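You operate a simulated robot arm through the tools that you are given. There is no shell and no other tool.

You are at the controls of a simulated robot arm. One attempt, no reset.

TASK
Swap the blue fan nozzle on the hose for the yellow jet nozzle.
Fine: shut the valve first, park the blue one on its peg, open the valve again after; spill nothing. Where these are worked on the way, their far stop is far enough and under half their travel is too little: blue hose valve.

It is judged by the outcome, as a careful person would: the job done as asked, and still so three seconds after it is handed in. It fails if anything else is knocked over, pushed out of place, dropped, spilled or broken.

THE ROBOT
A 7-joint arm with a two-finger gripper, fixed in place. Base frame: the origin is on the floor under the middle of its stand, x ahead of it, y to its left, z up. Lengths are in mm, angles in degrees, forces in N, time in s.
With the tool pointing down near the work surface it reaches from about 340 to 720 mm from the base axis. Its first joint turns from -66.0 to 66.0 degrees. Payload 2.45 kg.
Tool frame: the origin (TCP) lies between the finger pads and is the grasp point; the fingertips stand 26 mm ahead of it; z points along the fingers, y is the line along which they close. The gripper opens to 96 mm; its body begins 69 mm behind the TCP.
Orientation is that of the tool frame in the base frame, as a unit quaternion [w, x, y, z]. With the fingers straight down and closing along the base's y, the tool's x points along the base's -x, its y along +y and its z along -z.

THE INTERFACE
- The arm moves only by the tool servo_tool. Its argument "plan" is a list of rows, each a list of 7 numbers: the turn, a rotation vector about the base's x, y, z in degrees, then the shift along the base's x, y, z in m, then the opening, from 0 (shut) to 1 (fully open). In form: [[rx, ry, rz, dx, dy, dz, grip], ...]. A call has 1 to 20 rows; each row is the pose to reach, as a shift and turn from the pose commanded when the call began. Each row takes 0.2 s and may step no farther than 50 mm and 8.6 degrees from the row before; otherwise, or with a gripper value out of range, the whole call is refused. A pose out of reach is approached as far as the arm can. The call stops where the force on the tool passes 40 N (or 10 N more than at its start, if that is more) or the arm is blocked; 0.2 s more then pass. The fingers move at their own pace (about 50 mm/s each) and stop on an object; they squeeze with about 40 N. The grip force told is the motor's: it shows also when the fingers shut on nothing. Time passes only in rows, and 0.2 s behind the last, so rows that repeat a pose let the fingers close. The reply holds the time, the measured pose of the TCP, the force on the tool along the base axes, the opening and the grip force, in the units named above and with some noise, with the torque about the TCP (base axes, N m) and any sound that the robot's microphone picked up, and new pictures: "show" is both (left out), scene, wrist or none.
- Cameras (640 x 400 px; columns grow to the right, rows downward): "scene" is fixed at [171.9, -388, 1449.3]; the picture's right is [0.75, -0.66, 0.00], its down [-0.32, -0.36, -0.88] and it looks along [0.58, 0.66, -0.48] (base axes); focal length 321 px, centre (320, 200). "wrist" rides on the gripper at [82, 3, -98] in the tool frame; the picture's right is [-0.04, 1.00, 0.00], its down [-0.73, -0.03, -0.68] and it looks along [-0.68, -0.03, 0.73] (tool axes); focal length 256 px, centre (320, 200). There is no depth. A picture from a camera that has moved, and an enlarged one, comes with that camera's place and axes in the base frame and with its lens. The place of the scene camera against the robot may be out by one fixed shift of up to 18 mm in any direction.
- inspect(camera, box): a new picture of the part [left, top, right, bottom] of that camera's present view, enlarged. It takes no simulated time.
- sign_off(): hands the job in; it is judged then, once.

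Places have to be worked out from the pictures, the camera data and where the tool is seen. Open the gripper and draw the arm clear of the work before you hand the job in, unless the task says otherwise.

The tools are called after ">>>" as name(argument=value, ...) on one line, values as JSON. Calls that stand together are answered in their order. servo_tool: Moves the arm, as the interface text tells. Its arguments: {"type":"object","properties":{"plan":{"type":"array","items":{"type":"array","items":{"type":"number"}}},"show":{"type":"string","enum":["both","scene","wrist","none"]}},"required":["plan"]} The other tools are called the same way: inspect (camera, box) takes an enlarged picture of a part of a camera's view; sign_off () hands the job in.

At the start:

```text
time_s: 0.0
tool_pos: [337.0, 129.6, 1240.5]
orientation: [0.0, 0.0, 1.0, 0.0]
contact_force: [0.4, -0.6, -0.4]
torque: [0.0, -0.01, 0.04]
grip_width: 96.3
grip_force: 0.1
```

scene: 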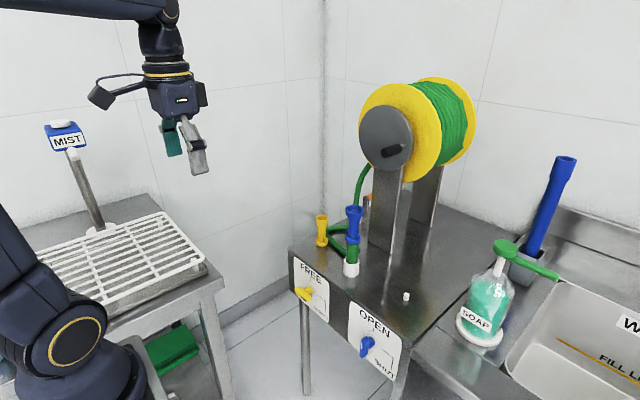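
wrist: 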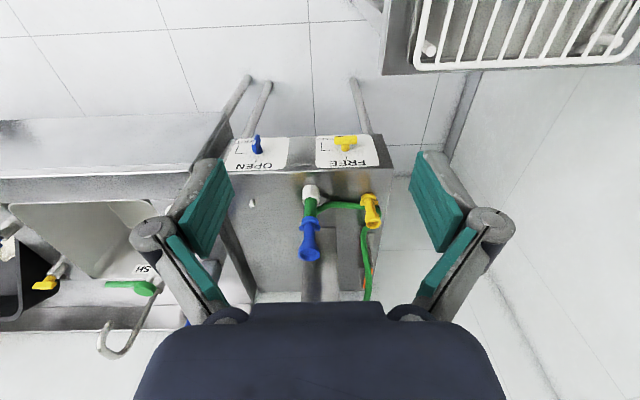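

The pictures show a hose station with a blue nozzle on the hose end, a yellow nozzle, a bare peg and two levers (blue and yellow) on the front panel. I'll take enlarged views before moving.

>>> inspect(camera="scene", box=[280, 180, 440, 280])

>>> inspect(camera="scene", box=[280, 250, 440, 400])

>>> inspect(camera="wrist", box=[220, 120, 420, 300])

```text
4.00 times, centred on (360, 230) of scene
camera zoom: at [171.9, -388.0, 1449.3], right [0.75, -0.66, 0.0], down [-0.32, -0.36, -0.88], along [0.58, 0.66, -0.48], focal length 1286 px, centre (160, 80)
```

zoom: 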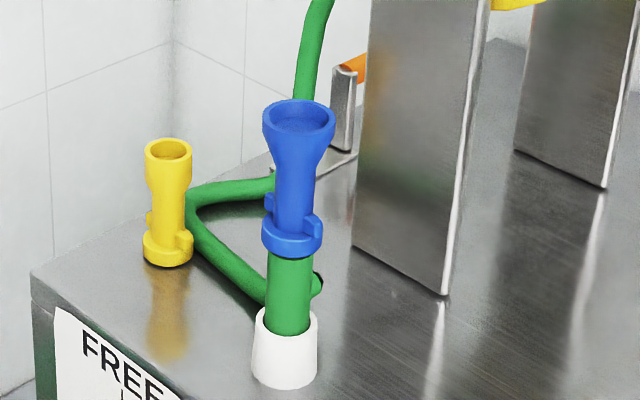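

```text
2.67 times, centred on (360, 325) of scene
camera zoom: at [171.9, -388.0, 1449.3], right [0.75, -0.66, 0.0], down [-0.32, -0.36, -0.88], along [0.58, 0.66, -0.48], focal length 857 px, centre (213, -133)
```

zoom: 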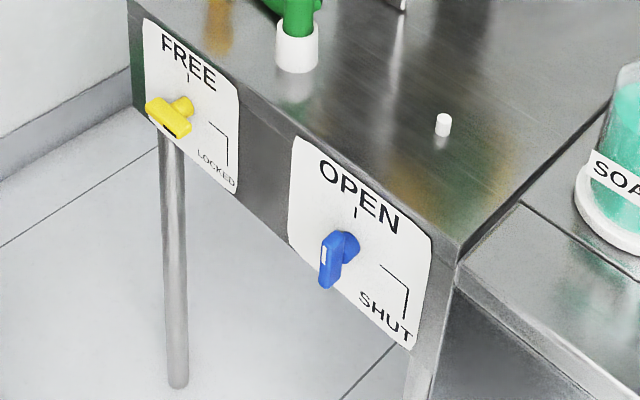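

```text
2.22 times, centred on (320, 210) of wrist
camera zoom: at [256.2, 132.6, 1338.9], right [0.04, 1.0, 0.0], down [0.73, -0.03, 0.68], along [0.68, -0.03, -0.73], focal length 569 px, centre (320, 178)
```

zoom: 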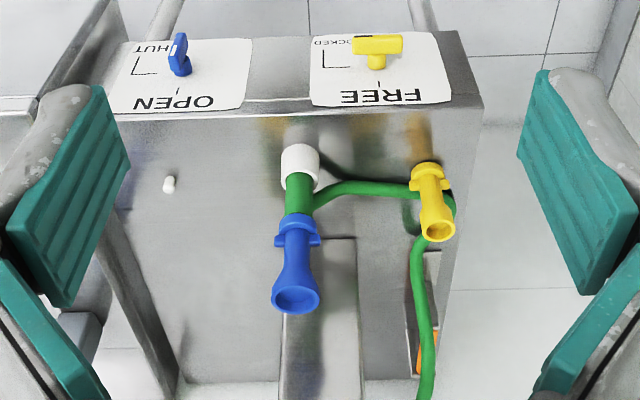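

The panel with the valves faces the robot (-x). My first fixes are: blue nozzle top at about (712, 91, 1020), small bare peg at about (741, -79, 825), blue lever hub at about (628, -59, 730). I'll move the wrist camera in for a better look at the panel.

>>> servo_tool(plan=[[0, 0, 0, 0.01, -0.03, -0.03, 1], [0, 0, 0, 0.02, -0.06, -0.065, 1], [0, 0, 0, 0.03, -0.09, -0.1, 1], [0, 0, 0, 0.04, -0.11, -0.14, 1], [0, 0, 0, 0.045, -0.13, -0.18, 1], [0, 0, 0, 0.05, -0.14, -0.22, 1], [0, 0, 0, 0.05, -0.15, -0.24, 1]])

```text
time_s: 1.6
tool_pos: [385.5, -21.2, 1001.7]
orientation: [0.001, 0.0, 1.0, 0.0]
contact_force: [-0.5, 0.5, 0.3]
torque: [-0.01, 0.03, 0.02]
grip_width: 95.8
grip_force: 0.0
camera wrist: at [306.0, -17.8, 1099.0], right [0.04, 1.0, 0.0], down [0.73, -0.03, 0.68], along [0.68, -0.03, -0.73], focal length 256 px, centre (320, 200)
```

scene: 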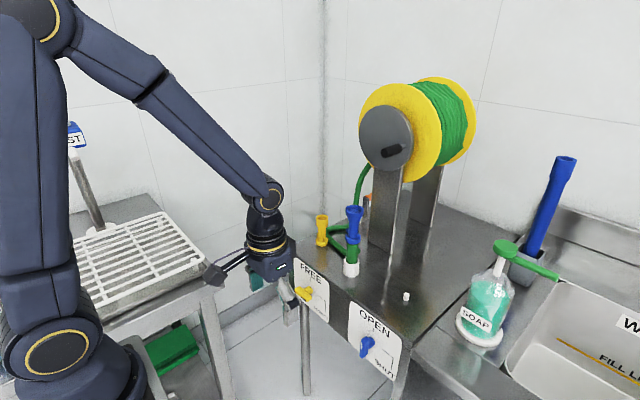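
wrist: 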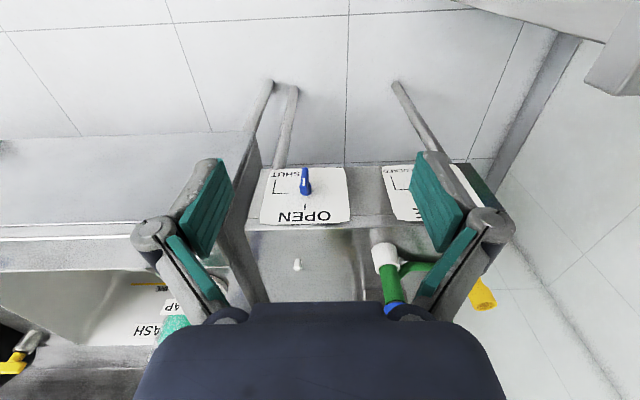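

>>> inspect(camera="wrist", box=[240, 150, 440, 275])

>>> inspect(camera="scene", box=[340, 290, 420, 390])

```text
3.20 times, centred on (340, 212) of wrist
camera zoom: at [306.0, -17.8, 1099.0], right [0.04, 1.0, 0.0], down [0.73, -0.03, 0.68], along [0.68, -0.03, -0.73], focal length 819 px, centre (256, 160)
```

zoom: 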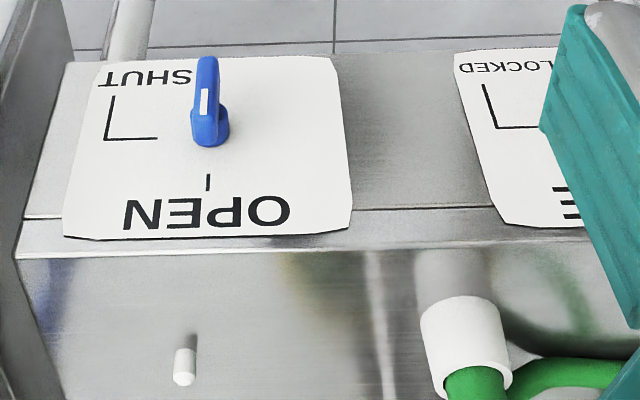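

```text
4.00 times, centred on (380, 340) of scene
camera zoom: at [171.9, -388.0, 1449.3], right [0.75, -0.66, 0.0], down [-0.32, -0.36, -0.88], along [0.58, 0.66, -0.48], focal length 1286 px, centre (80, -360)
```

zoom: 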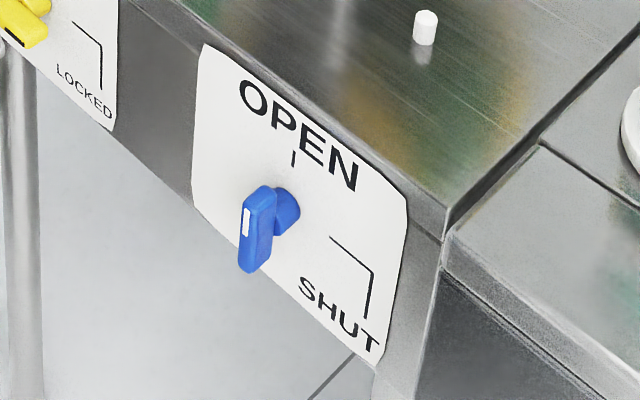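

The blue lever is a T-handle about 60 mm long, vertical and pointing to OPEN. I judge its centre at about (606, -59, 718), with the panel at x≈640 and the bench top at z≈810. I'll tilt the tool forward 30°, close the fingers and stop short of it for a closer look.

>>> servo_tool(plan=[[0, -6, 0, 0.02, 0.0, -0.03, 0.5], [0, -12, 0, 0.045, 0.0, -0.065, 0], [0, -18, 0, 0.07, 0.0, -0.1, 0], [0, -24, 0, 0.095, 0.0, -0.14, 0], [0, -30, 0, 0.12, 0.0, -0.17, 0], [0, -30, 0, 0.14, 0.0, -0.2, 0], [0, -30, 0, 0.14, 0, -0.2, 0]])

```text
time_s: 3.2
tool_pos: [525.9, -20.5, 801.2]
orientation: [0.258, 0.0, 0.966, -0.001]
contact_force: [0.8, -0.4, 0.6]
torque: [0.01, 0.0, 0.02]
grip_width: 0.2
grip_force: 28.4
camera wrist: at [406.3, -16.2, 845.3], right [0.04, 1.0, 0.02], down [0.3, -0.03, 0.95], along [0.95, -0.03, -0.3], focal length 256 px, centre (320, 200)
```

scene: 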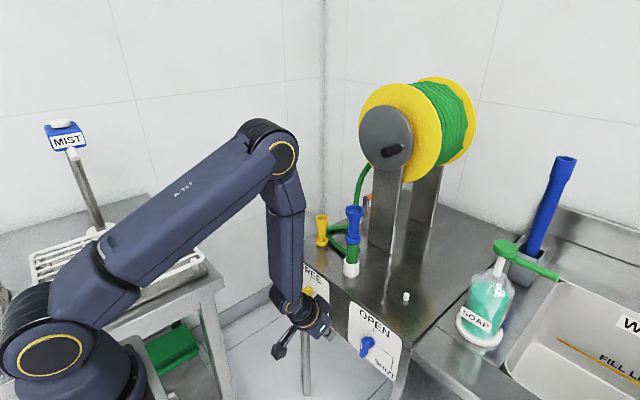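
wrist: 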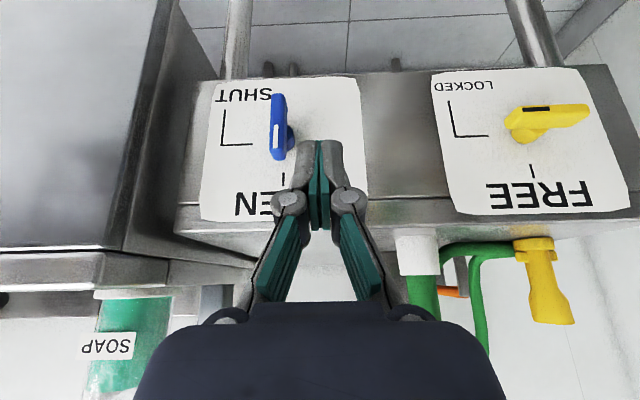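

>>> inspect(camera="wrist", box=[200, 70, 380, 230])

>>> inspect(camera="wrist", box=[380, 180, 580, 350])

```text
2.50 times, centred on (290, 150) of wrist
camera zoom: at [406.3, -16.2, 845.3], right [0.04, 1.0, 0.02], down [0.3, -0.03, 0.95], along [0.95, -0.03, -0.3], focal length 640 px, centre (395, 325)
```

zoom: 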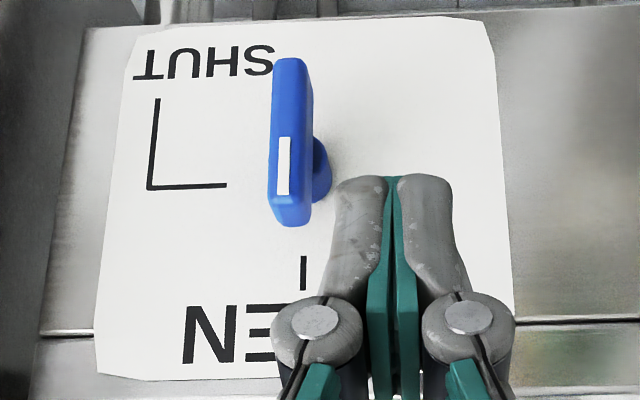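

```text
2.35 times, centred on (480, 265) of wrist
camera zoom: at [406.3, -16.2, 845.3], right [0.04, 1.0, 0.02], down [0.3, -0.03, 0.95], along [0.95, -0.03, -0.3], focal length 602 px, centre (-56, 47)
```

zoom: 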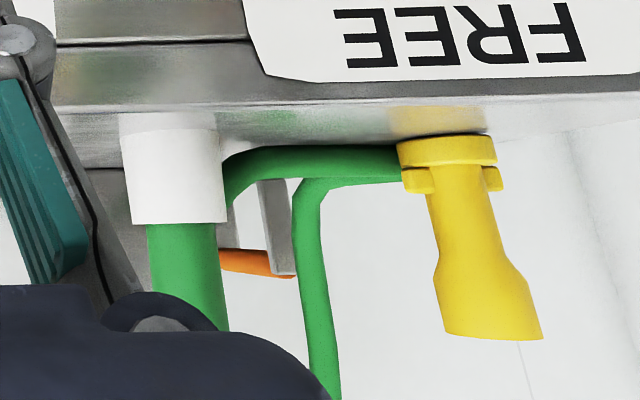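

The lever bar's front face is near x≈597 and its centre near (600, -57, 716), with the white mark towards OPEN. The closed fingers are about 27 mm wide, so I'll place the fingertip beside the bar's upper end on the +y side.

>>> servo_tool(plan=[[0, 0, 0, 0.015, 0.012, -0.01, 0], [0, 0, 0, 0.04, 0.012, -0.03, 0], [0, 0, 0, 0.064, 0.012, -0.045, 0], [0, 0, 0, 0.064, 0.012, -0.045, 0]])

```text
time_s: 4.2
tool_pos: [591.2, -6.5, 755.2]
orientation: [0.259, 0.0, 0.966, 0.0]
contact_force: [-1.2, -0.4, -0.3]
torque: [0.0, 0.02, -0.01]
grip_width: 0.0
grip_force: 28.9
camera wrist: at [472.8, -5.2, 800.2], right [0.03, 1.0, 0.02], down [0.3, -0.03, 0.95], along [0.95, -0.03, -0.3], focal length 256 px, centre (320, 200)
```

scene: 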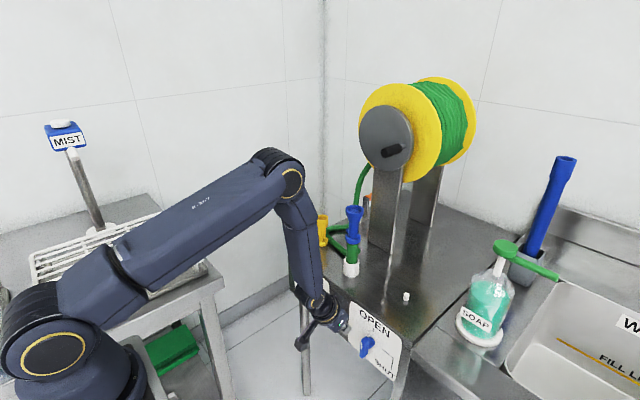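
wrist: 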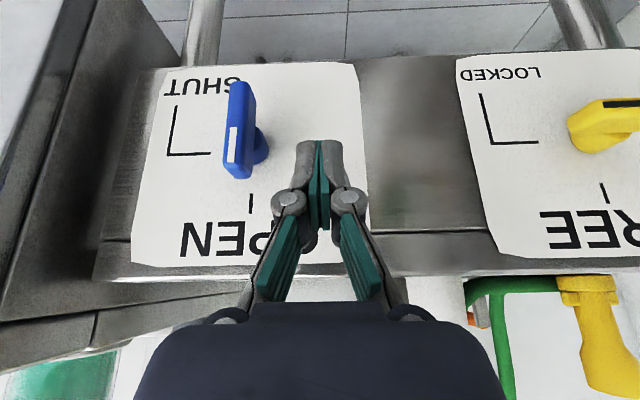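

Comparing the two close views puts the panel at x≈646, the hub at y≈-60, z≈707, and the bar's front face at x≈608. I'll lower the tip a bit, move it forward, and push the upper end of the bar toward -y.

>>> servo_tool(plan=[[0, 0, 0, 0.013, 0, -0.014, 0], [0, 0, 0, 0.013, -0.01, -0.014, 0], [0, 0, 0, 0.013, -0.02, -0.014, 0], [0, 0, 0, 0.013, -0.028, -0.014, 0], [0, 0, 0, 0.013, -0.034, -0.014, 0], [0, 0, 0, 0.013, -0.04, -0.014, 0], [0, 0, 0, 0.013, -0.045, -0.014, 0], [0, 0, 0, 0.013, -0.05, -0.014, 0]], show="wrist")

```text
time_s: 6.0
tool_pos: [602.6, -59.5, 740.4]
orientation: [0.258, 0.001, 0.966, -0.001]
contact_force: [-0.8, 1.3, 1.9]
torque: [0.03, 0.06, -0.01]
grip_width: 0.0
grip_force: 28.4
camera wrist: at [483.9, -55.8, 785.7], right [0.04, 1.0, 0.02], down [0.3, -0.03, 0.95], along [0.95, -0.03, -0.3], focal length 256 px, centre (320, 200)
```

wrist: 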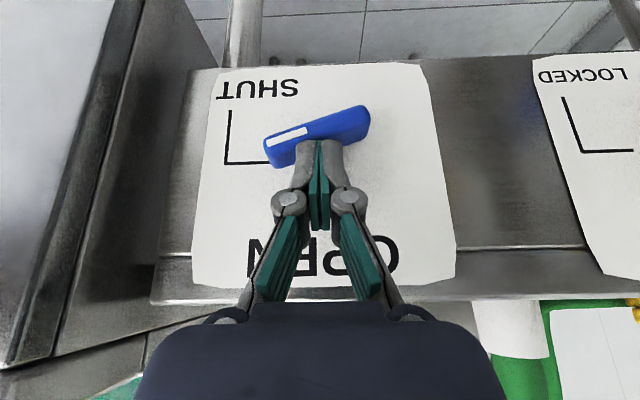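

The lever has turned about 70° toward SHUT. Next I'll lift, shift over its -y arm and press down to the stop.

>>> servo_tool(plan=[[0, 0, 0, 0, 0.004, 0.025, 0], [0, 0, 0, 0.002, -0.024, 0.03, 0], [0, 0, 0, 0.002, -0.024, 0.02, 0], [0, 0, 0, 0.002, -0.024, 0.01, 0], [0, 0, 0, 0.002, -0.024, 0.003, 0], [0, 0, 0, 0.002, -0.024, -0.003, 0], [0, 0, 0, 0.002, -0.024, -0.008, 0]], show="wrist")

```text
time_s: 7.5
tool_pos: [607.2, -81.9, 739.3]
orientation: [0.262, 0.0, 0.965, -0.001]
contact_force: [-8.1, 0.8, 13.8]
torque: [0.06, 0.17, 0.01]
grip_width: 5.8
grip_force: 28.9
stopped in row 7: the force on the tool passed its limit at 54 N (the readings are from after the stop); the commanded pose is now the measured one
camera wrist: at [487.9, -79.2, 783.0], right [0.03, 1.0, 0.02], down [0.29, -0.03, 0.96], along [0.96, -0.03, -0.29], focal length 256 px, centre (320, 200)
```

wrist: 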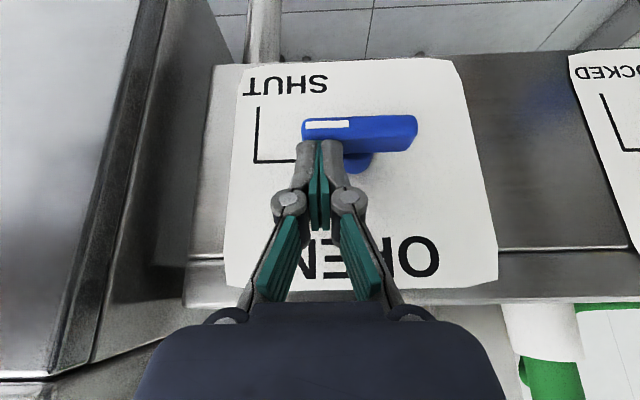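

The bar now lies horizontal against its stop, with the mark on the SHUT tick. I'll retreat up and back, open the fingers, and look at the two nozzles from the front.

>>> servo_tool(plan=[[0, 0, 0, -0.01, 0, 0.03, 0], [0, 0, 0, -0.035, 0.01, 0.07, 0], [0, 0, 0, -0.06, 0.03, 0.105, 0.3], [0, 0, 0, -0.08, 0.06, 0.135, 0.6], [0, 0, 0, -0.095, 0.09, 0.165, 1], [0, 0, 0, -0.107, 0.12, 0.195, 1], [0, 0, 0, -0.107, 0.15, 0.225, 1], [0, 0, 0, -0.107, 0.18, 0.25, 1], [0, 0, 0, -0.107, 0.18, 0.25, 1]])

```text
time_s: 9.6
tool_pos: [501.1, 99.7, 989.8]
orientation: [0.261, 0.001, 0.965, -0.001]
contact_force: [-0.3, -0.7, -0.8]
torque: [0.0, 0.02, -0.03]
grip_width: 96.1
grip_force: 0.1
camera wrist: at [382.4, 101.6, 1033.1], right [0.04, 1.0, 0.02], down [0.29, -0.03, 0.96], along [0.96, -0.03, -0.29], focal length 256 px, centre (320, 200)
```

scene: 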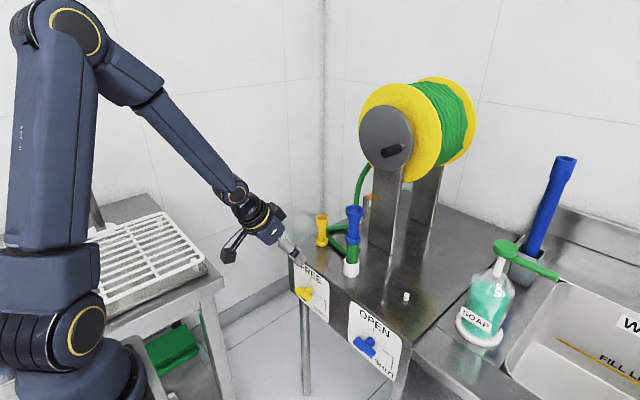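
wrist: 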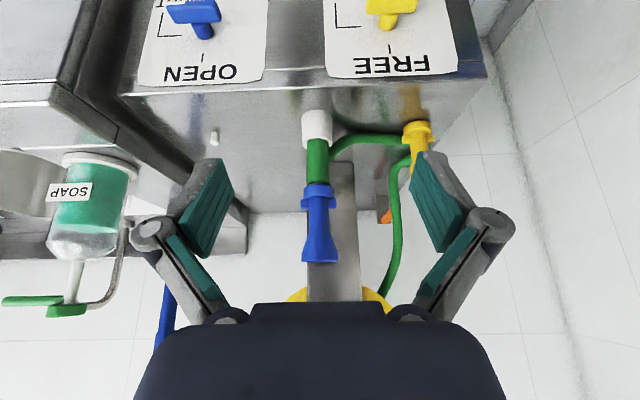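

>>> inspect(camera="wrist", box=[250, 100, 390, 280])

>>> inspect(camera="wrist", box=[360, 100, 480, 200])

>>> inspect(camera="wrist", box=[130, 0, 300, 160])

>>> inspect(camera="scene", box=[300, 190, 400, 290])

```text
2.22 times, centred on (320, 190) of wrist
camera zoom: at [382.4, 101.6, 1033.1], right [0.04, 1.0, 0.02], down [0.29, -0.03, 0.96], along [0.96, -0.03, -0.29], focal length 569 px, centre (320, 222)
```

zoom: 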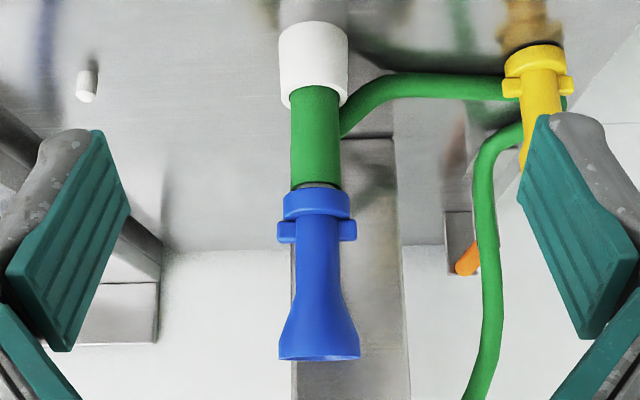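

```text
4.00 times, centred on (420, 150) of wrist
camera zoom: at [382.4, 101.6, 1033.1], right [0.04, 1.0, 0.02], down [0.29, -0.03, 0.96], along [0.96, -0.03, -0.29], focal length 1024 px, centre (-80, 400)
```

zoom: 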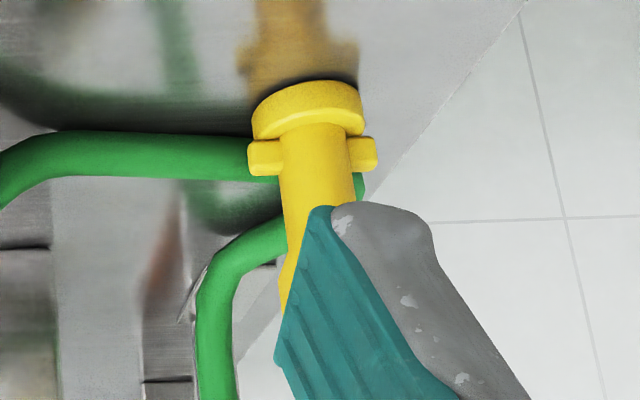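

```text
2.50 times, centred on (215, 80) of wrist
camera zoom: at [382.4, 101.6, 1033.1], right [0.04, 1.0, 0.02], down [0.29, -0.03, 0.96], along [0.96, -0.03, -0.29], focal length 640 px, centre (582, 500)
```

zoom: 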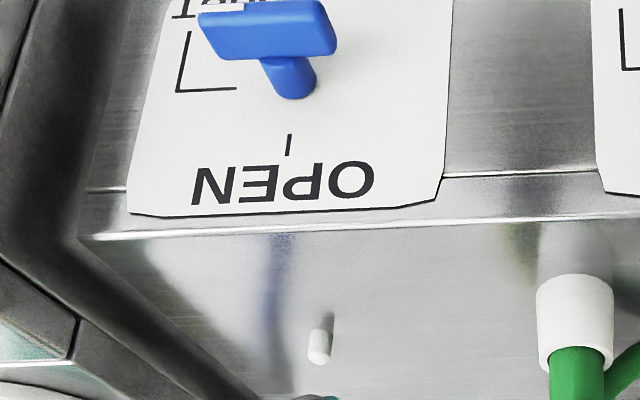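

```text
4.00 times, centred on (350, 240) of scene
camera zoom: at [171.9, -388.0, 1449.3], right [0.75, -0.66, 0.0], down [-0.32, -0.36, -0.88], along [0.58, 0.66, -0.48], focal length 1286 px, centre (200, 40)
```

zoom: 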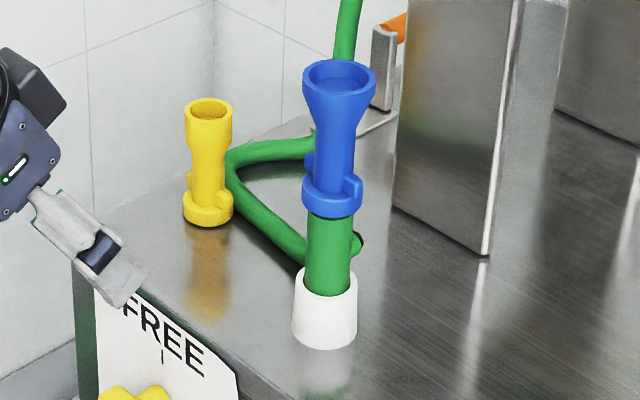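

Blue valve is at SHUT. Triangulating puts the blue nozzle axis at about (716, 89), collar bottom z≈912, lugs ≈930–946, rim top ≈1015. The yellow nozzle is at about (742, 245) standing on the bench, and the bare peg at about (742, -81). I'll test whether a straight-down tool pose is reachable above the blue nozzle.

>>> servo_tool(plan=[[0, 5, 0, 0.02, 0, 0.04, 1], [0, 10, 0, 0.05, 0, 0.075, 1], [0, 15, 0, 0.085, -0.003, 0.1, 1], [0, 20, 0, 0.12, -0.006, 0.11, 1], [0, 25, 0, 0.15, -0.008, 0.11, 1], [0, 30.3, 0, 0.18, -0.01, 0.11, 1], [0, 30.3, 0, 0.2, -0.01, 0.11, 1], [0, 30.3, 0, 0.2, -0.01, 0.11, 1]])

```text
time_s: 11.3
tool_pos: [696.4, 86.4, 1096.2]
orientation: [-0.001, -0.001, 1.0, 0.0]
contact_force: [0.3, 0.5, -0.4]
torque: [-0.02, 0.0, 0.0]
grip_width: 95.8
grip_force: 0.0
out of reach, approached as far as the arm can: row 7, 8
camera wrist: at [616.2, 89.8, 1195.6], right [0.04, 1.0, 0.0], down [0.74, -0.03, 0.68], along [0.68, -0.03, -0.74], focal length 256 px, centre (320, 200)
```

scene: 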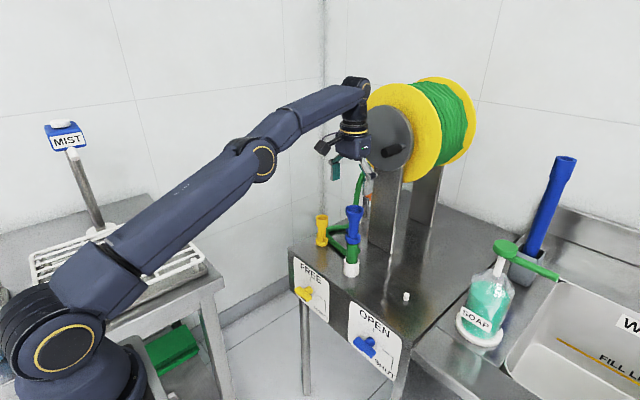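
wrist: 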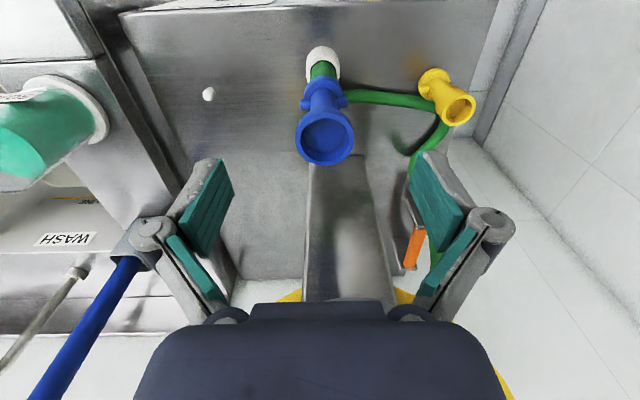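

Straight down reaches only about 702 mm radius at this height, so I'll need some forward tilt. This top view puts the blue nozzle axis at (717, 89) and the yellow one at about (741, 236). I'll zoom in on the couplings.

>>> inspect(camera="wrist", box=[280, 40, 360, 170])

>>> inspect(camera="wrist", box=[390, 50, 500, 140])

>>> inspect(camera="wrist", box=[170, 70, 250, 120])

>>> inspect(camera="scene", box=[335, 200, 375, 285])

```text
3.08 times, centred on (320, 105) of wrist
camera zoom: at [616.2, 89.8, 1195.6], right [0.04, 1.0, 0.0], down [0.74, -0.03, 0.68], along [0.68, -0.03, -0.74], focal length 788 px, centre (320, 492)
```

zoom: 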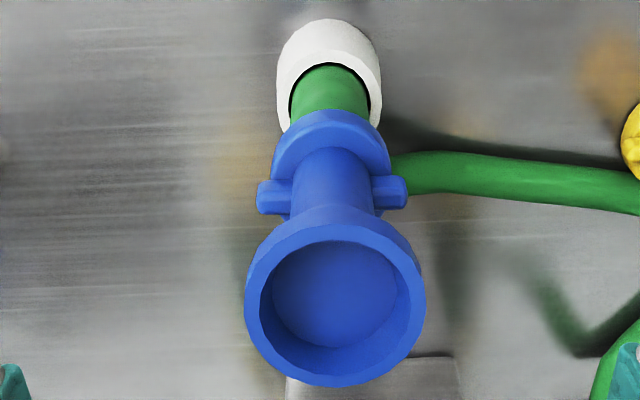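

```text
4.44 times, centred on (445, 95) of wrist
camera zoom: at [616.2, 89.8, 1195.6], right [0.04, 1.0, 0.0], down [0.74, -0.03, 0.68], along [0.68, -0.03, -0.74], focal length 1138 px, centre (-236, 667)
```

zoom: 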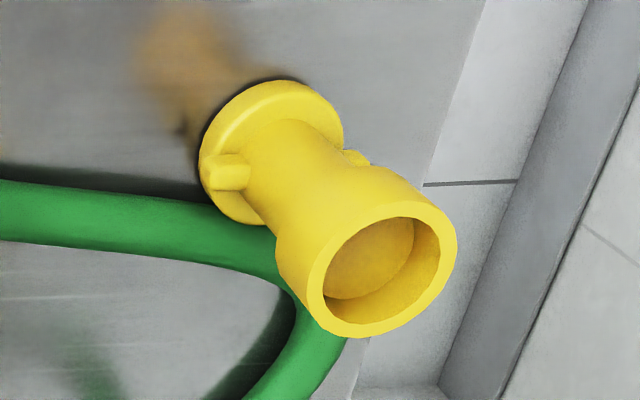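

```text
8.00 times, centred on (210, 95) of wrist
camera zoom: at [616.2, 89.8, 1195.6], right [0.04, 1.0, 0.0], down [0.74, -0.03, 0.68], along [0.68, -0.03, -0.74], focal length 2048 px, centre (1200, 1040)
```

zoom: 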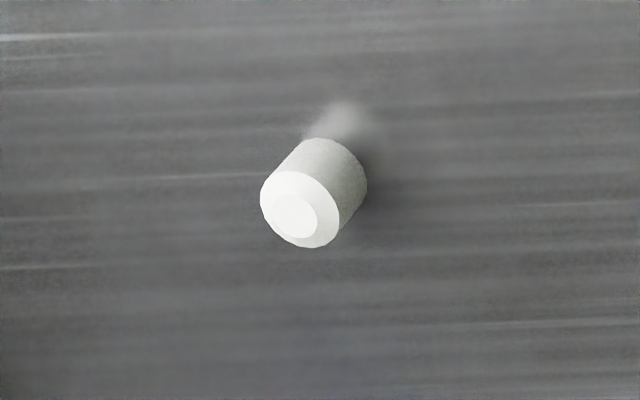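

```text
4.71 times, centred on (355, 242) of scene
camera zoom: at [171.9, -388.0, 1449.3], right [0.75, -0.66, 0.0], down [-0.32, -0.36, -0.88], along [0.58, 0.66, -0.48], focal length 1512 px, centre (155, 0)
```

zoom: 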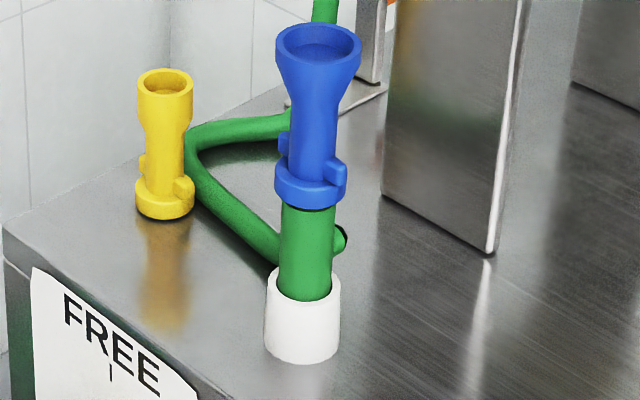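

The nozzles look like plain sockets with ears, and the loose hose loop lies on the bench away from the fingers. I'll tilt the tool 30° forward and stop just above and behind the blue rim, fingers open.

>>> servo_tool(plan=[[0, -7.5, 0, -0.01, 0, -0.01, 1], [0, -15, 0, -0.015, 0, -0.02, 1], [0, -22.5, 0, -0.015, 0, -0.03, 1], [0, -30, 0, -0.012, 0.001, -0.04, 1], [0, -30, 0, -0.012, 0.001, -0.04, 1]])

```text
time_s: 12.6
tool_pos: [685.0, 88.5, 1057.7]
orientation: [0.258, 0.0, 0.966, 0.001]
contact_force: [-0.3, 0.3, 0.1]
torque: [0.0, 0.01, 0.02]
grip_width: 95.9
grip_force: 0.1
camera wrist: at [565.3, 91.3, 1102.0], right [0.03, 1.0, 0.02], down [0.3, -0.03, 0.95], along [0.95, -0.03, -0.3], focal length 256 px, centre (320, 200)
```

scene: 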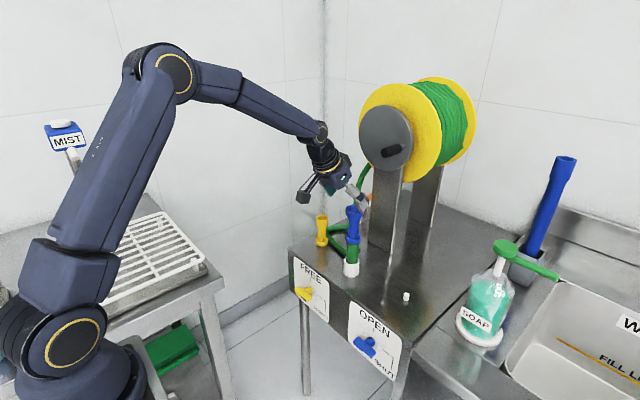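
wrist: 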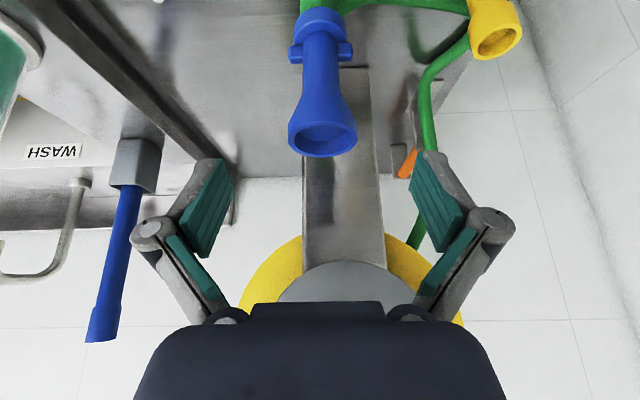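

The rim shows at about (717, 89, 1013), centred between the fingers. I'll slide in along the tool axis so the pads straddle the rim.

>>> servo_tool(plan=[[0, 0, 0, 0.012, 0.001, -0.02, 1], [0, 0, 0, 0.024, 0.001, -0.042, 1], [0, 0, 0, 0.032, 0.001, -0.06, 1], [0, 0, 0, 0.032, 0.001, -0.06, 1]], show="both")

```text
time_s: 13.6
tool_pos: [716.9, 89.3, 995.8]
orientation: [0.258, 0.0, 0.966, 0.0]
contact_force: [-0.7, -0.4, -0.4]
torque: [-0.01, 0.03, -0.02]
grip_width: 95.8
grip_force: 0.0
camera wrist: at [597.6, 91.6, 1040.6], right [0.03, 1.0, 0.02], down [0.3, -0.03, 0.95], along [0.95, -0.03, -0.3], focal length 256 px, centre (320, 200)
```

scene: 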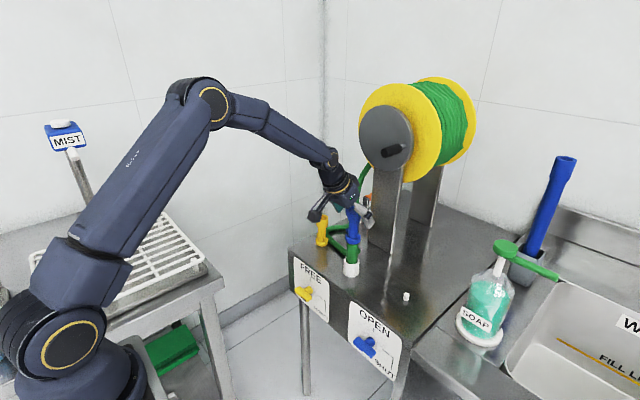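
wrist: 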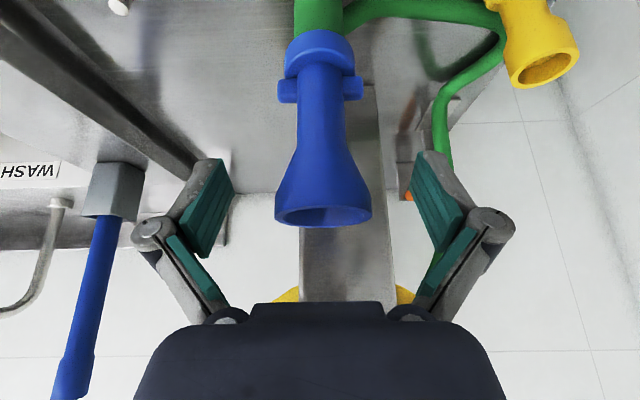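

The rim is centred between the pads, about 16 mm above the TCP. I'll close the fingers on it in place.

>>> servo_tool(plan=[[0, 0, 0, 0, 0, 0, 0.5], [0, 0, 0, 0, 0, 0, 0.3], [0, 0, 0, 0, 0, 0, 0.1], [0, 0, 0, 0, 0, 0, 0], [0, 0, 0, 0, 0, 0, 0]], show="both")

```text
time_s: 14.8
tool_pos: [715.5, 89.1, 996.4]
orientation: [0.258, -0.001, 0.966, 0.001]
contact_force: [-0.6, 3.3, 1.5]
torque: [0.05, 0.01, 0.03]
grip_width: 38.4
grip_force: 35.7
camera wrist: at [597.4, 92.1, 1041.0], right [0.03, 1.0, 0.02], down [0.3, -0.03, 0.95], along [0.95, -0.03, -0.3], focal length 256 px, centre (320, 200)
```

scene: 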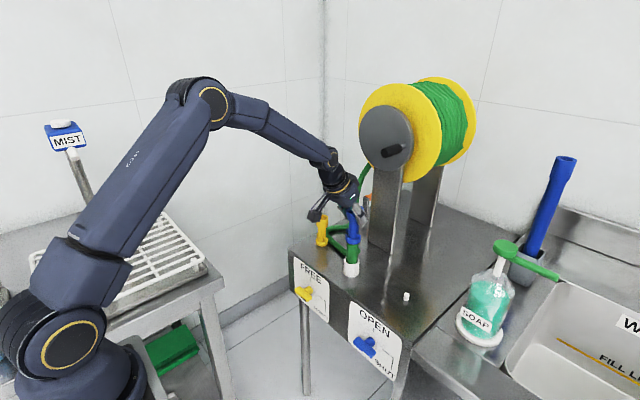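
wrist: 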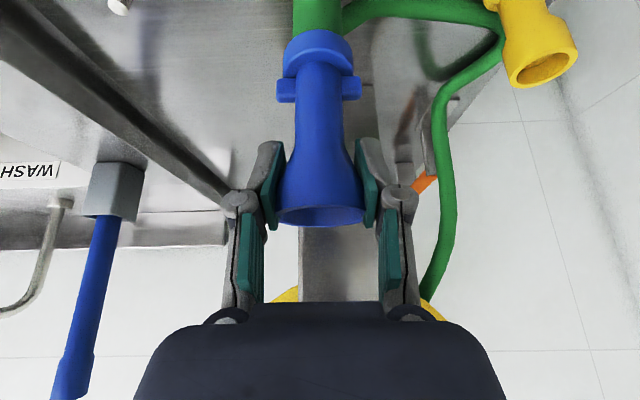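

The fingers have stopped on the rim at 38 mm with a firm grip. I'll lift a few millimetres and watch the force.

>>> servo_tool(plan=[[0, 0, 0, 0, 0, 0.003, 0], [0, 0, 0, 0, 0, 0.006, 0], [0, 0, 0, 0, 0, 0.008, 0]], show="both")

```text
time_s: 15.6
tool_pos: [716.9, 88.2, 1005.5]
orientation: [0.258, -0.001, 0.966, 0.0]
contact_force: [-0.2, 0.0, -0.5]
torque: [0.03, -0.02, -0.03]
grip_width: 38.5
grip_force: 39.8
camera wrist: at [598.7, 91.5, 1049.1], right [0.04, 1.0, 0.02], down [0.3, -0.03, 0.95], along [0.95, -0.03, -0.3], focal length 256 px, centre (320, 200)
```

scene: 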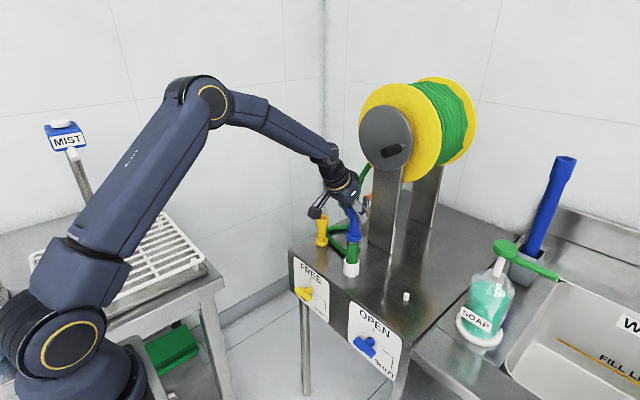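
wrist: 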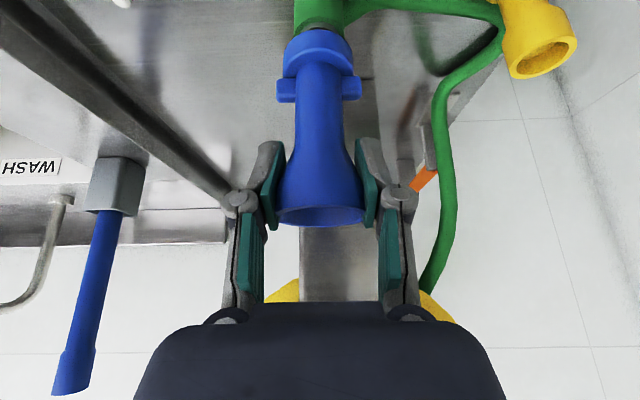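

It rose 9 mm with almost no force. I need to check whether the nozzle left the hose or the hose came up with it.

>>> inspect(camera="wrist", box=[260, 0, 400, 110])

>>> inspect(camera="scene", box=[330, 200, 380, 285])

```text
3.64 times, centred on (330, 55) of wrist
camera zoom: at [598.7, 91.5, 1049.1], right [0.04, 1.0, 0.02], down [0.3, -0.03, 0.95], along [0.95, -0.03, -0.3], focal length 931 px, centre (284, 727)
```

zoom: 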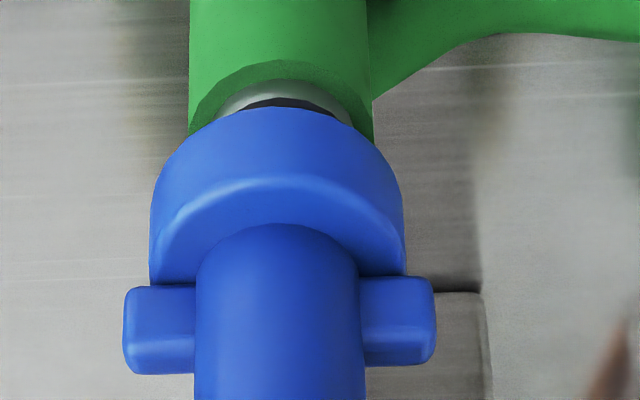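

```text
4.71 times, centred on (355, 242) of scene
camera zoom: at [171.9, -388.0, 1449.3], right [0.75, -0.66, 0.0], down [-0.32, -0.36, -0.88], along [0.58, 0.66, -0.48], focal length 1512 px, centre (155, 0)
```

zoom: 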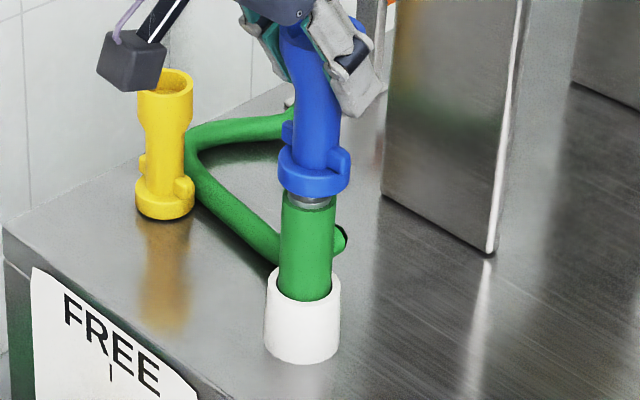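

The nozzle pulls straight off and a metal spigot shows below it, while the hose stays in its cup. I'll lift it clear by about 70 mm more.

>>> servo_tool(plan=[[0, 0, 0, 0, 0, 0.012, 0], [0, 0, 0, 0, 0, 0.025, 0], [0, 0, 0, 0, 0, 0.04, 0], [0, 0, 0, 0, 0, 0.055, 0], [0, 0, 0, 0, 0, 0.065, 0], [0, 0, 0, 0, 0, 0.065, 0]], show="both")

```text
time_s: 16.9
tool_pos: [719.1, 88.9, 1069.9]
orientation: [0.258, 0.0, 0.966, 0.0]
contact_force: [0.1, 0.0, 0.0]
torque: [0.0, 0.02, -0.03]
grip_width: 38.5
grip_force: 39.8
camera wrist: at [598.6, 91.3, 1114.2], right [0.04, 1.0, 0.02], down [0.3, -0.03, 0.95], along [0.95, -0.03, -0.3], focal length 256 px, centre (320, 200)
```

scene: 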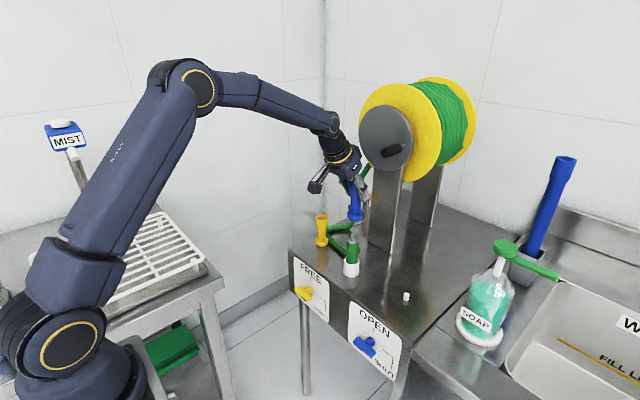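
wrist: 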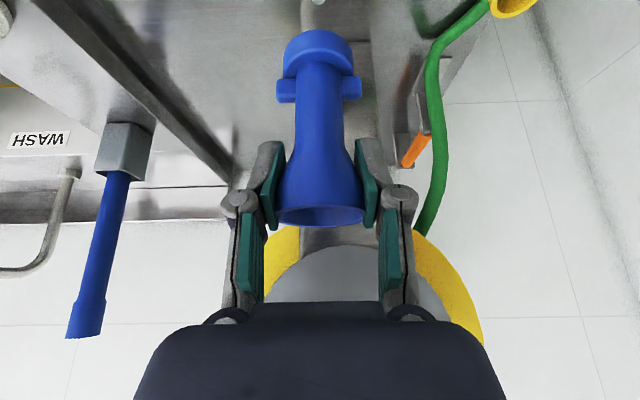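

>>> inspect(camera="scene", box=[320, 195, 380, 285])

>>> inspect(camera="wrist", box=[260, 0, 380, 75])

```text
4.44 times, centred on (350, 240) of scene
camera zoom: at [171.9, -388.0, 1449.3], right [0.75, -0.66, 0.0], down [-0.32, -0.36, -0.88], along [0.58, 0.66, -0.48], focal length 1428 px, centre (187, 22)
```

zoom: 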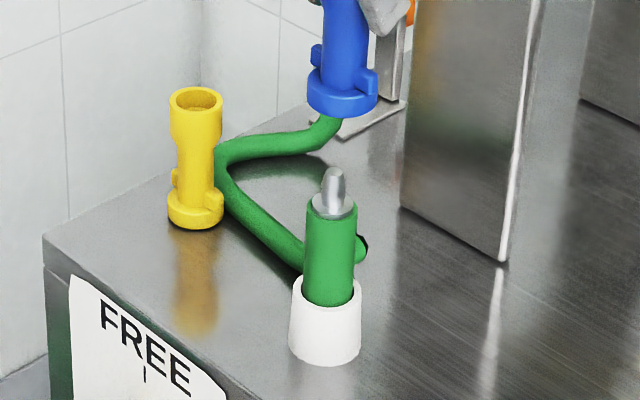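

```text
5.33 times, centred on (320, 38) of wrist
camera zoom: at [598.6, 91.3, 1114.2], right [0.04, 1.0, 0.02], down [0.3, -0.03, 0.95], along [0.95, -0.03, -0.3], focal length 1365 px, centre (320, 1067)
```

zoom: 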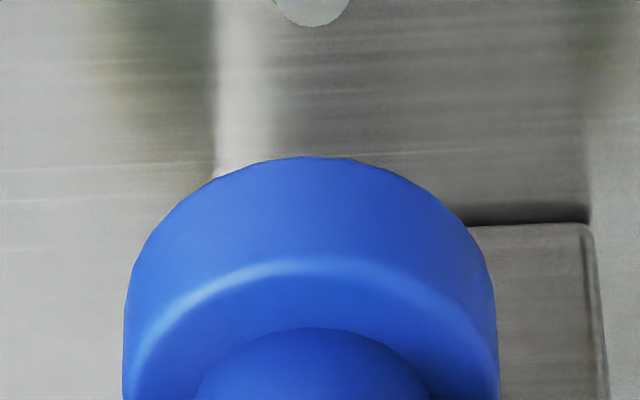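

The hose end carries a rounded metal pin about 14 mm wide with a shoulder, similar in size to the park peg. I'll carry the blue nozzle toward the peg and stop short of it to measure the peg from up close.

>>> servo_tool(plan=[[0, 0, 0, 0.005, -0.02, 0, 0], [0, 0, 0, 0.01, -0.045, -0.005, 0], [0, 0, 0, 0.015, -0.07, -0.02, 0], [0, 0, 0, 0.02, -0.09, -0.04, 0], [0, 0, 0, 0.025, -0.11, -0.06, 0], [0, 0, 0, 0.03, -0.12, -0.08, 0], [0, 0, 0, 0.03, -0.12, -0.1, 0], [0, 0, 0, 0.03, -0.12, -0.105, 0], [0, 0, 0, 0.03, -0.12, -0.105, 0]], show="both")

```text
time_s: 18.9
tool_pos: [745.7, -30.6, 966.1]
orientation: [0.258, 0.0, 0.966, -0.001]
contact_force: [1.2, 0.1, -1.5]
torque: [0.02, 0.0, 0.0]
grip_width: 38.4
grip_force: 39.5
camera wrist: at [627.9, -28.2, 1010.4], right [0.03, 1.0, 0.02], down [0.3, -0.03, 0.95], along [0.95, -0.03, -0.3], focal length 256 px, centre (320, 200)
```

scene: 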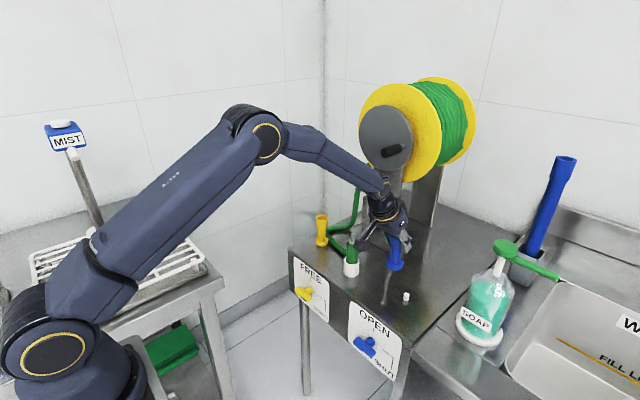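
wrist: 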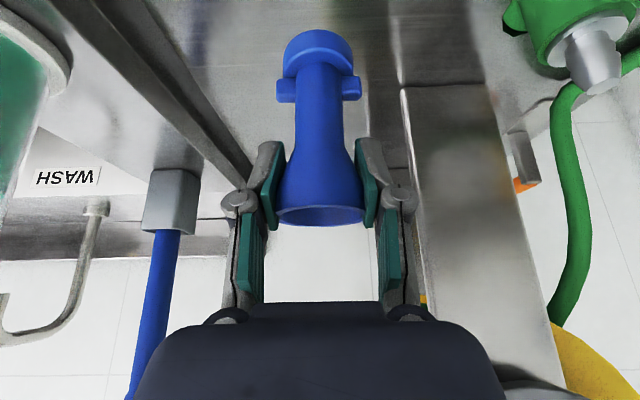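

The peg is just above the top of the wrist picture. I'll lower about 30 mm here, which keeps the nozzle bottom near z≈850 with nothing beneath it, to bring the peg into view.

>>> servo_tool(plan=[[0, 0, 0, 0, 0, -0.015, 0], [0, 0, 0, 0, 0, -0.03, 0], [0, 0, 0, 0, 0, -0.03, 0]], show="both")

>>> inspect(camera="wrist", box=[180, 0, 380, 125])

>>> inspect(camera="scene", box=[360, 230, 440, 310])

```text
time_s: 19.8
tool_pos: [746.2, -29.9, 935.7]
orientation: [0.257, 0.0, 0.966, 0.0]
contact_force: [-0.2, 0.4, -0.7]
torque: [0.03, 0.01, 0.0]
grip_width: 38.3
grip_force: 39.2
camera wrist: at [628.5, -27.5, 980.1], right [0.04, 1.0, 0.02], down [0.3, -0.03, 0.95], along [0.95, -0.03, -0.3], focal length 256 px, centre (320, 200)
```

scene: 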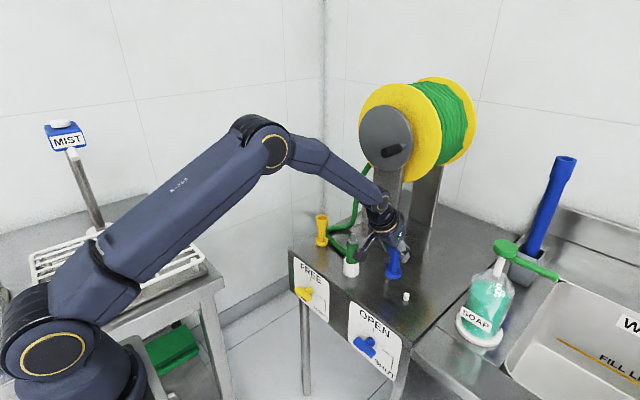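
wrist: 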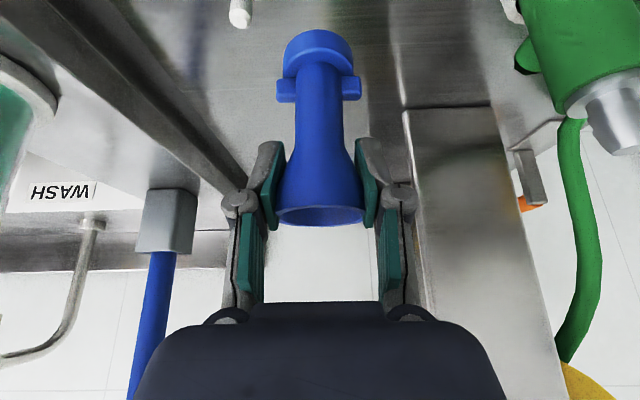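

```text
3.20 times, centred on (280, 62) of wrist
camera zoom: at [628.5, -27.5, 980.1], right [0.04, 1.0, 0.02], down [0.3, -0.03, 0.95], along [0.95, -0.03, -0.3], focal length 819 px, centre (448, 640)
```

zoom: 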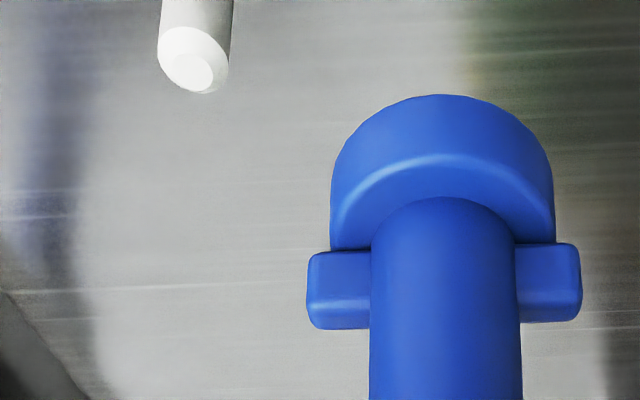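

```text
5.00 times, centred on (400, 270) of scene
camera zoom: at [171.9, -388.0, 1449.3], right [0.75, -0.66, 0.0], down [-0.32, -0.36, -0.88], along [0.58, 0.66, -0.48], focal length 1607 px, centre (-80, -150)
```

zoom: 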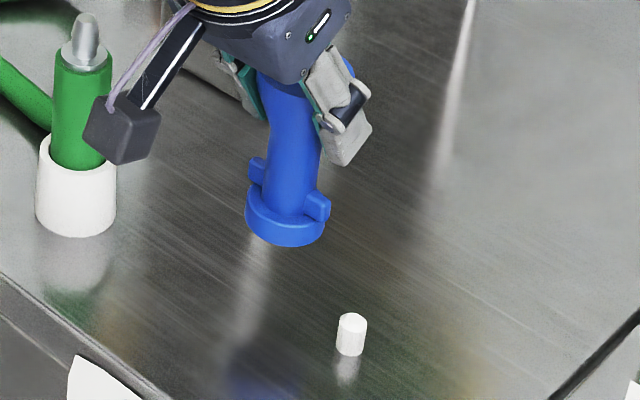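

I judge the peg to be near (748, -79) with its top around z≈820, chamfered and about 14 mm wide. I'll bring the nozzle over it but still about 20 mm above, then check alignment in both cameras: y from the wrist, the diagonal from the scene.

>>> servo_tool(plan=[[0, 0, 0, 0, -0.015, 0, 0], [0, 0, 0, 0, -0.03, 0, 0], [0, 0, 0, 0, -0.042, 0, 0], [0, 0, 0, 0, -0.048, -0.006, 0], [0, 0, 0, 0, -0.048, -0.012, 0], [0, 0, 0, 0, -0.048, -0.012, 0]], show="both")

>>> inspect(camera="wrist", box=[240, 0, 400, 100])

>>> inspect(camera="scene", box=[375, 240, 439, 310])

```text
time_s: 21.1
tool_pos: [747.3, -79.1, 924.9]
orientation: [0.258, 0.0, 0.966, 0.0]
contact_force: [0.2, -0.9, -1.3]
torque: [0.0, 0.04, 0.02]
grip_width: 38.5
grip_force: 39.9
camera wrist: at [628.3, -76.3, 968.4], right [0.03, 1.0, 0.02], down [0.3, -0.03, 0.95], along [0.95, -0.03, -0.3], focal length 256 px, centre (320, 200)
```

scene: 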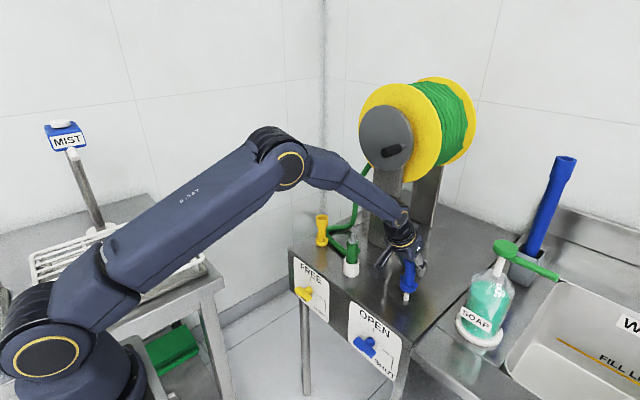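
wrist: 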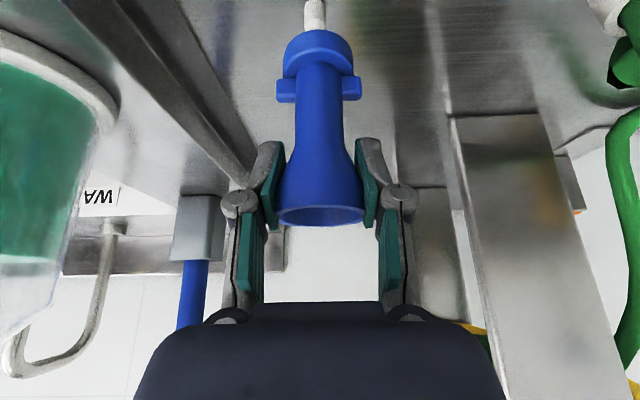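

```text
4.00 times, centred on (320, 50) of wrist
camera zoom: at [628.3, -76.3, 968.4], right [0.03, 1.0, 0.02], down [0.3, -0.03, 0.95], along [0.95, -0.03, -0.3], focal length 1024 px, centre (320, 800)
```

zoom: 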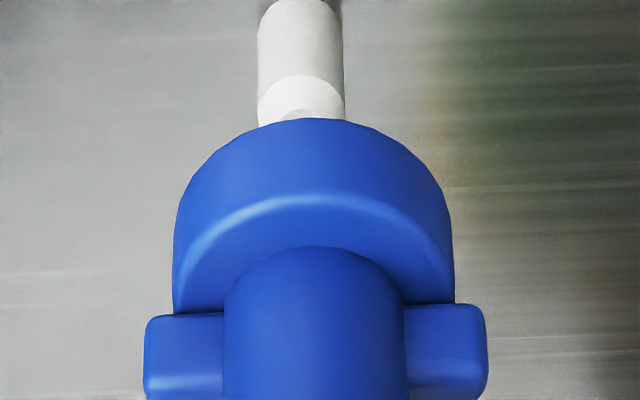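

```text
5.71 times, centred on (407, 275) of scene
camera zoom: at [171.9, -388.0, 1449.3], right [0.75, -0.66, 0.0], down [-0.32, -0.36, -0.88], along [0.58, 0.66, -0.48], focal length 1837 px, centre (-177, -229)
```

zoom: 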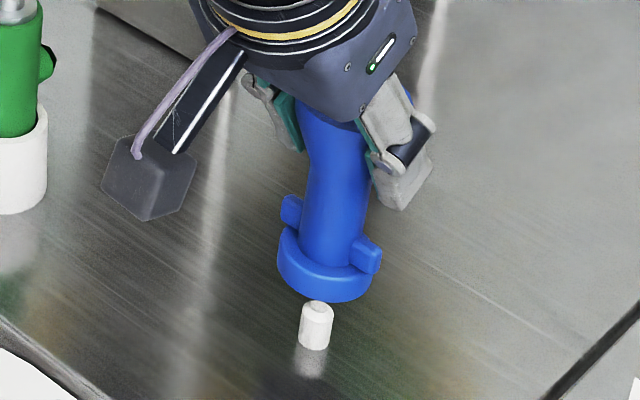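

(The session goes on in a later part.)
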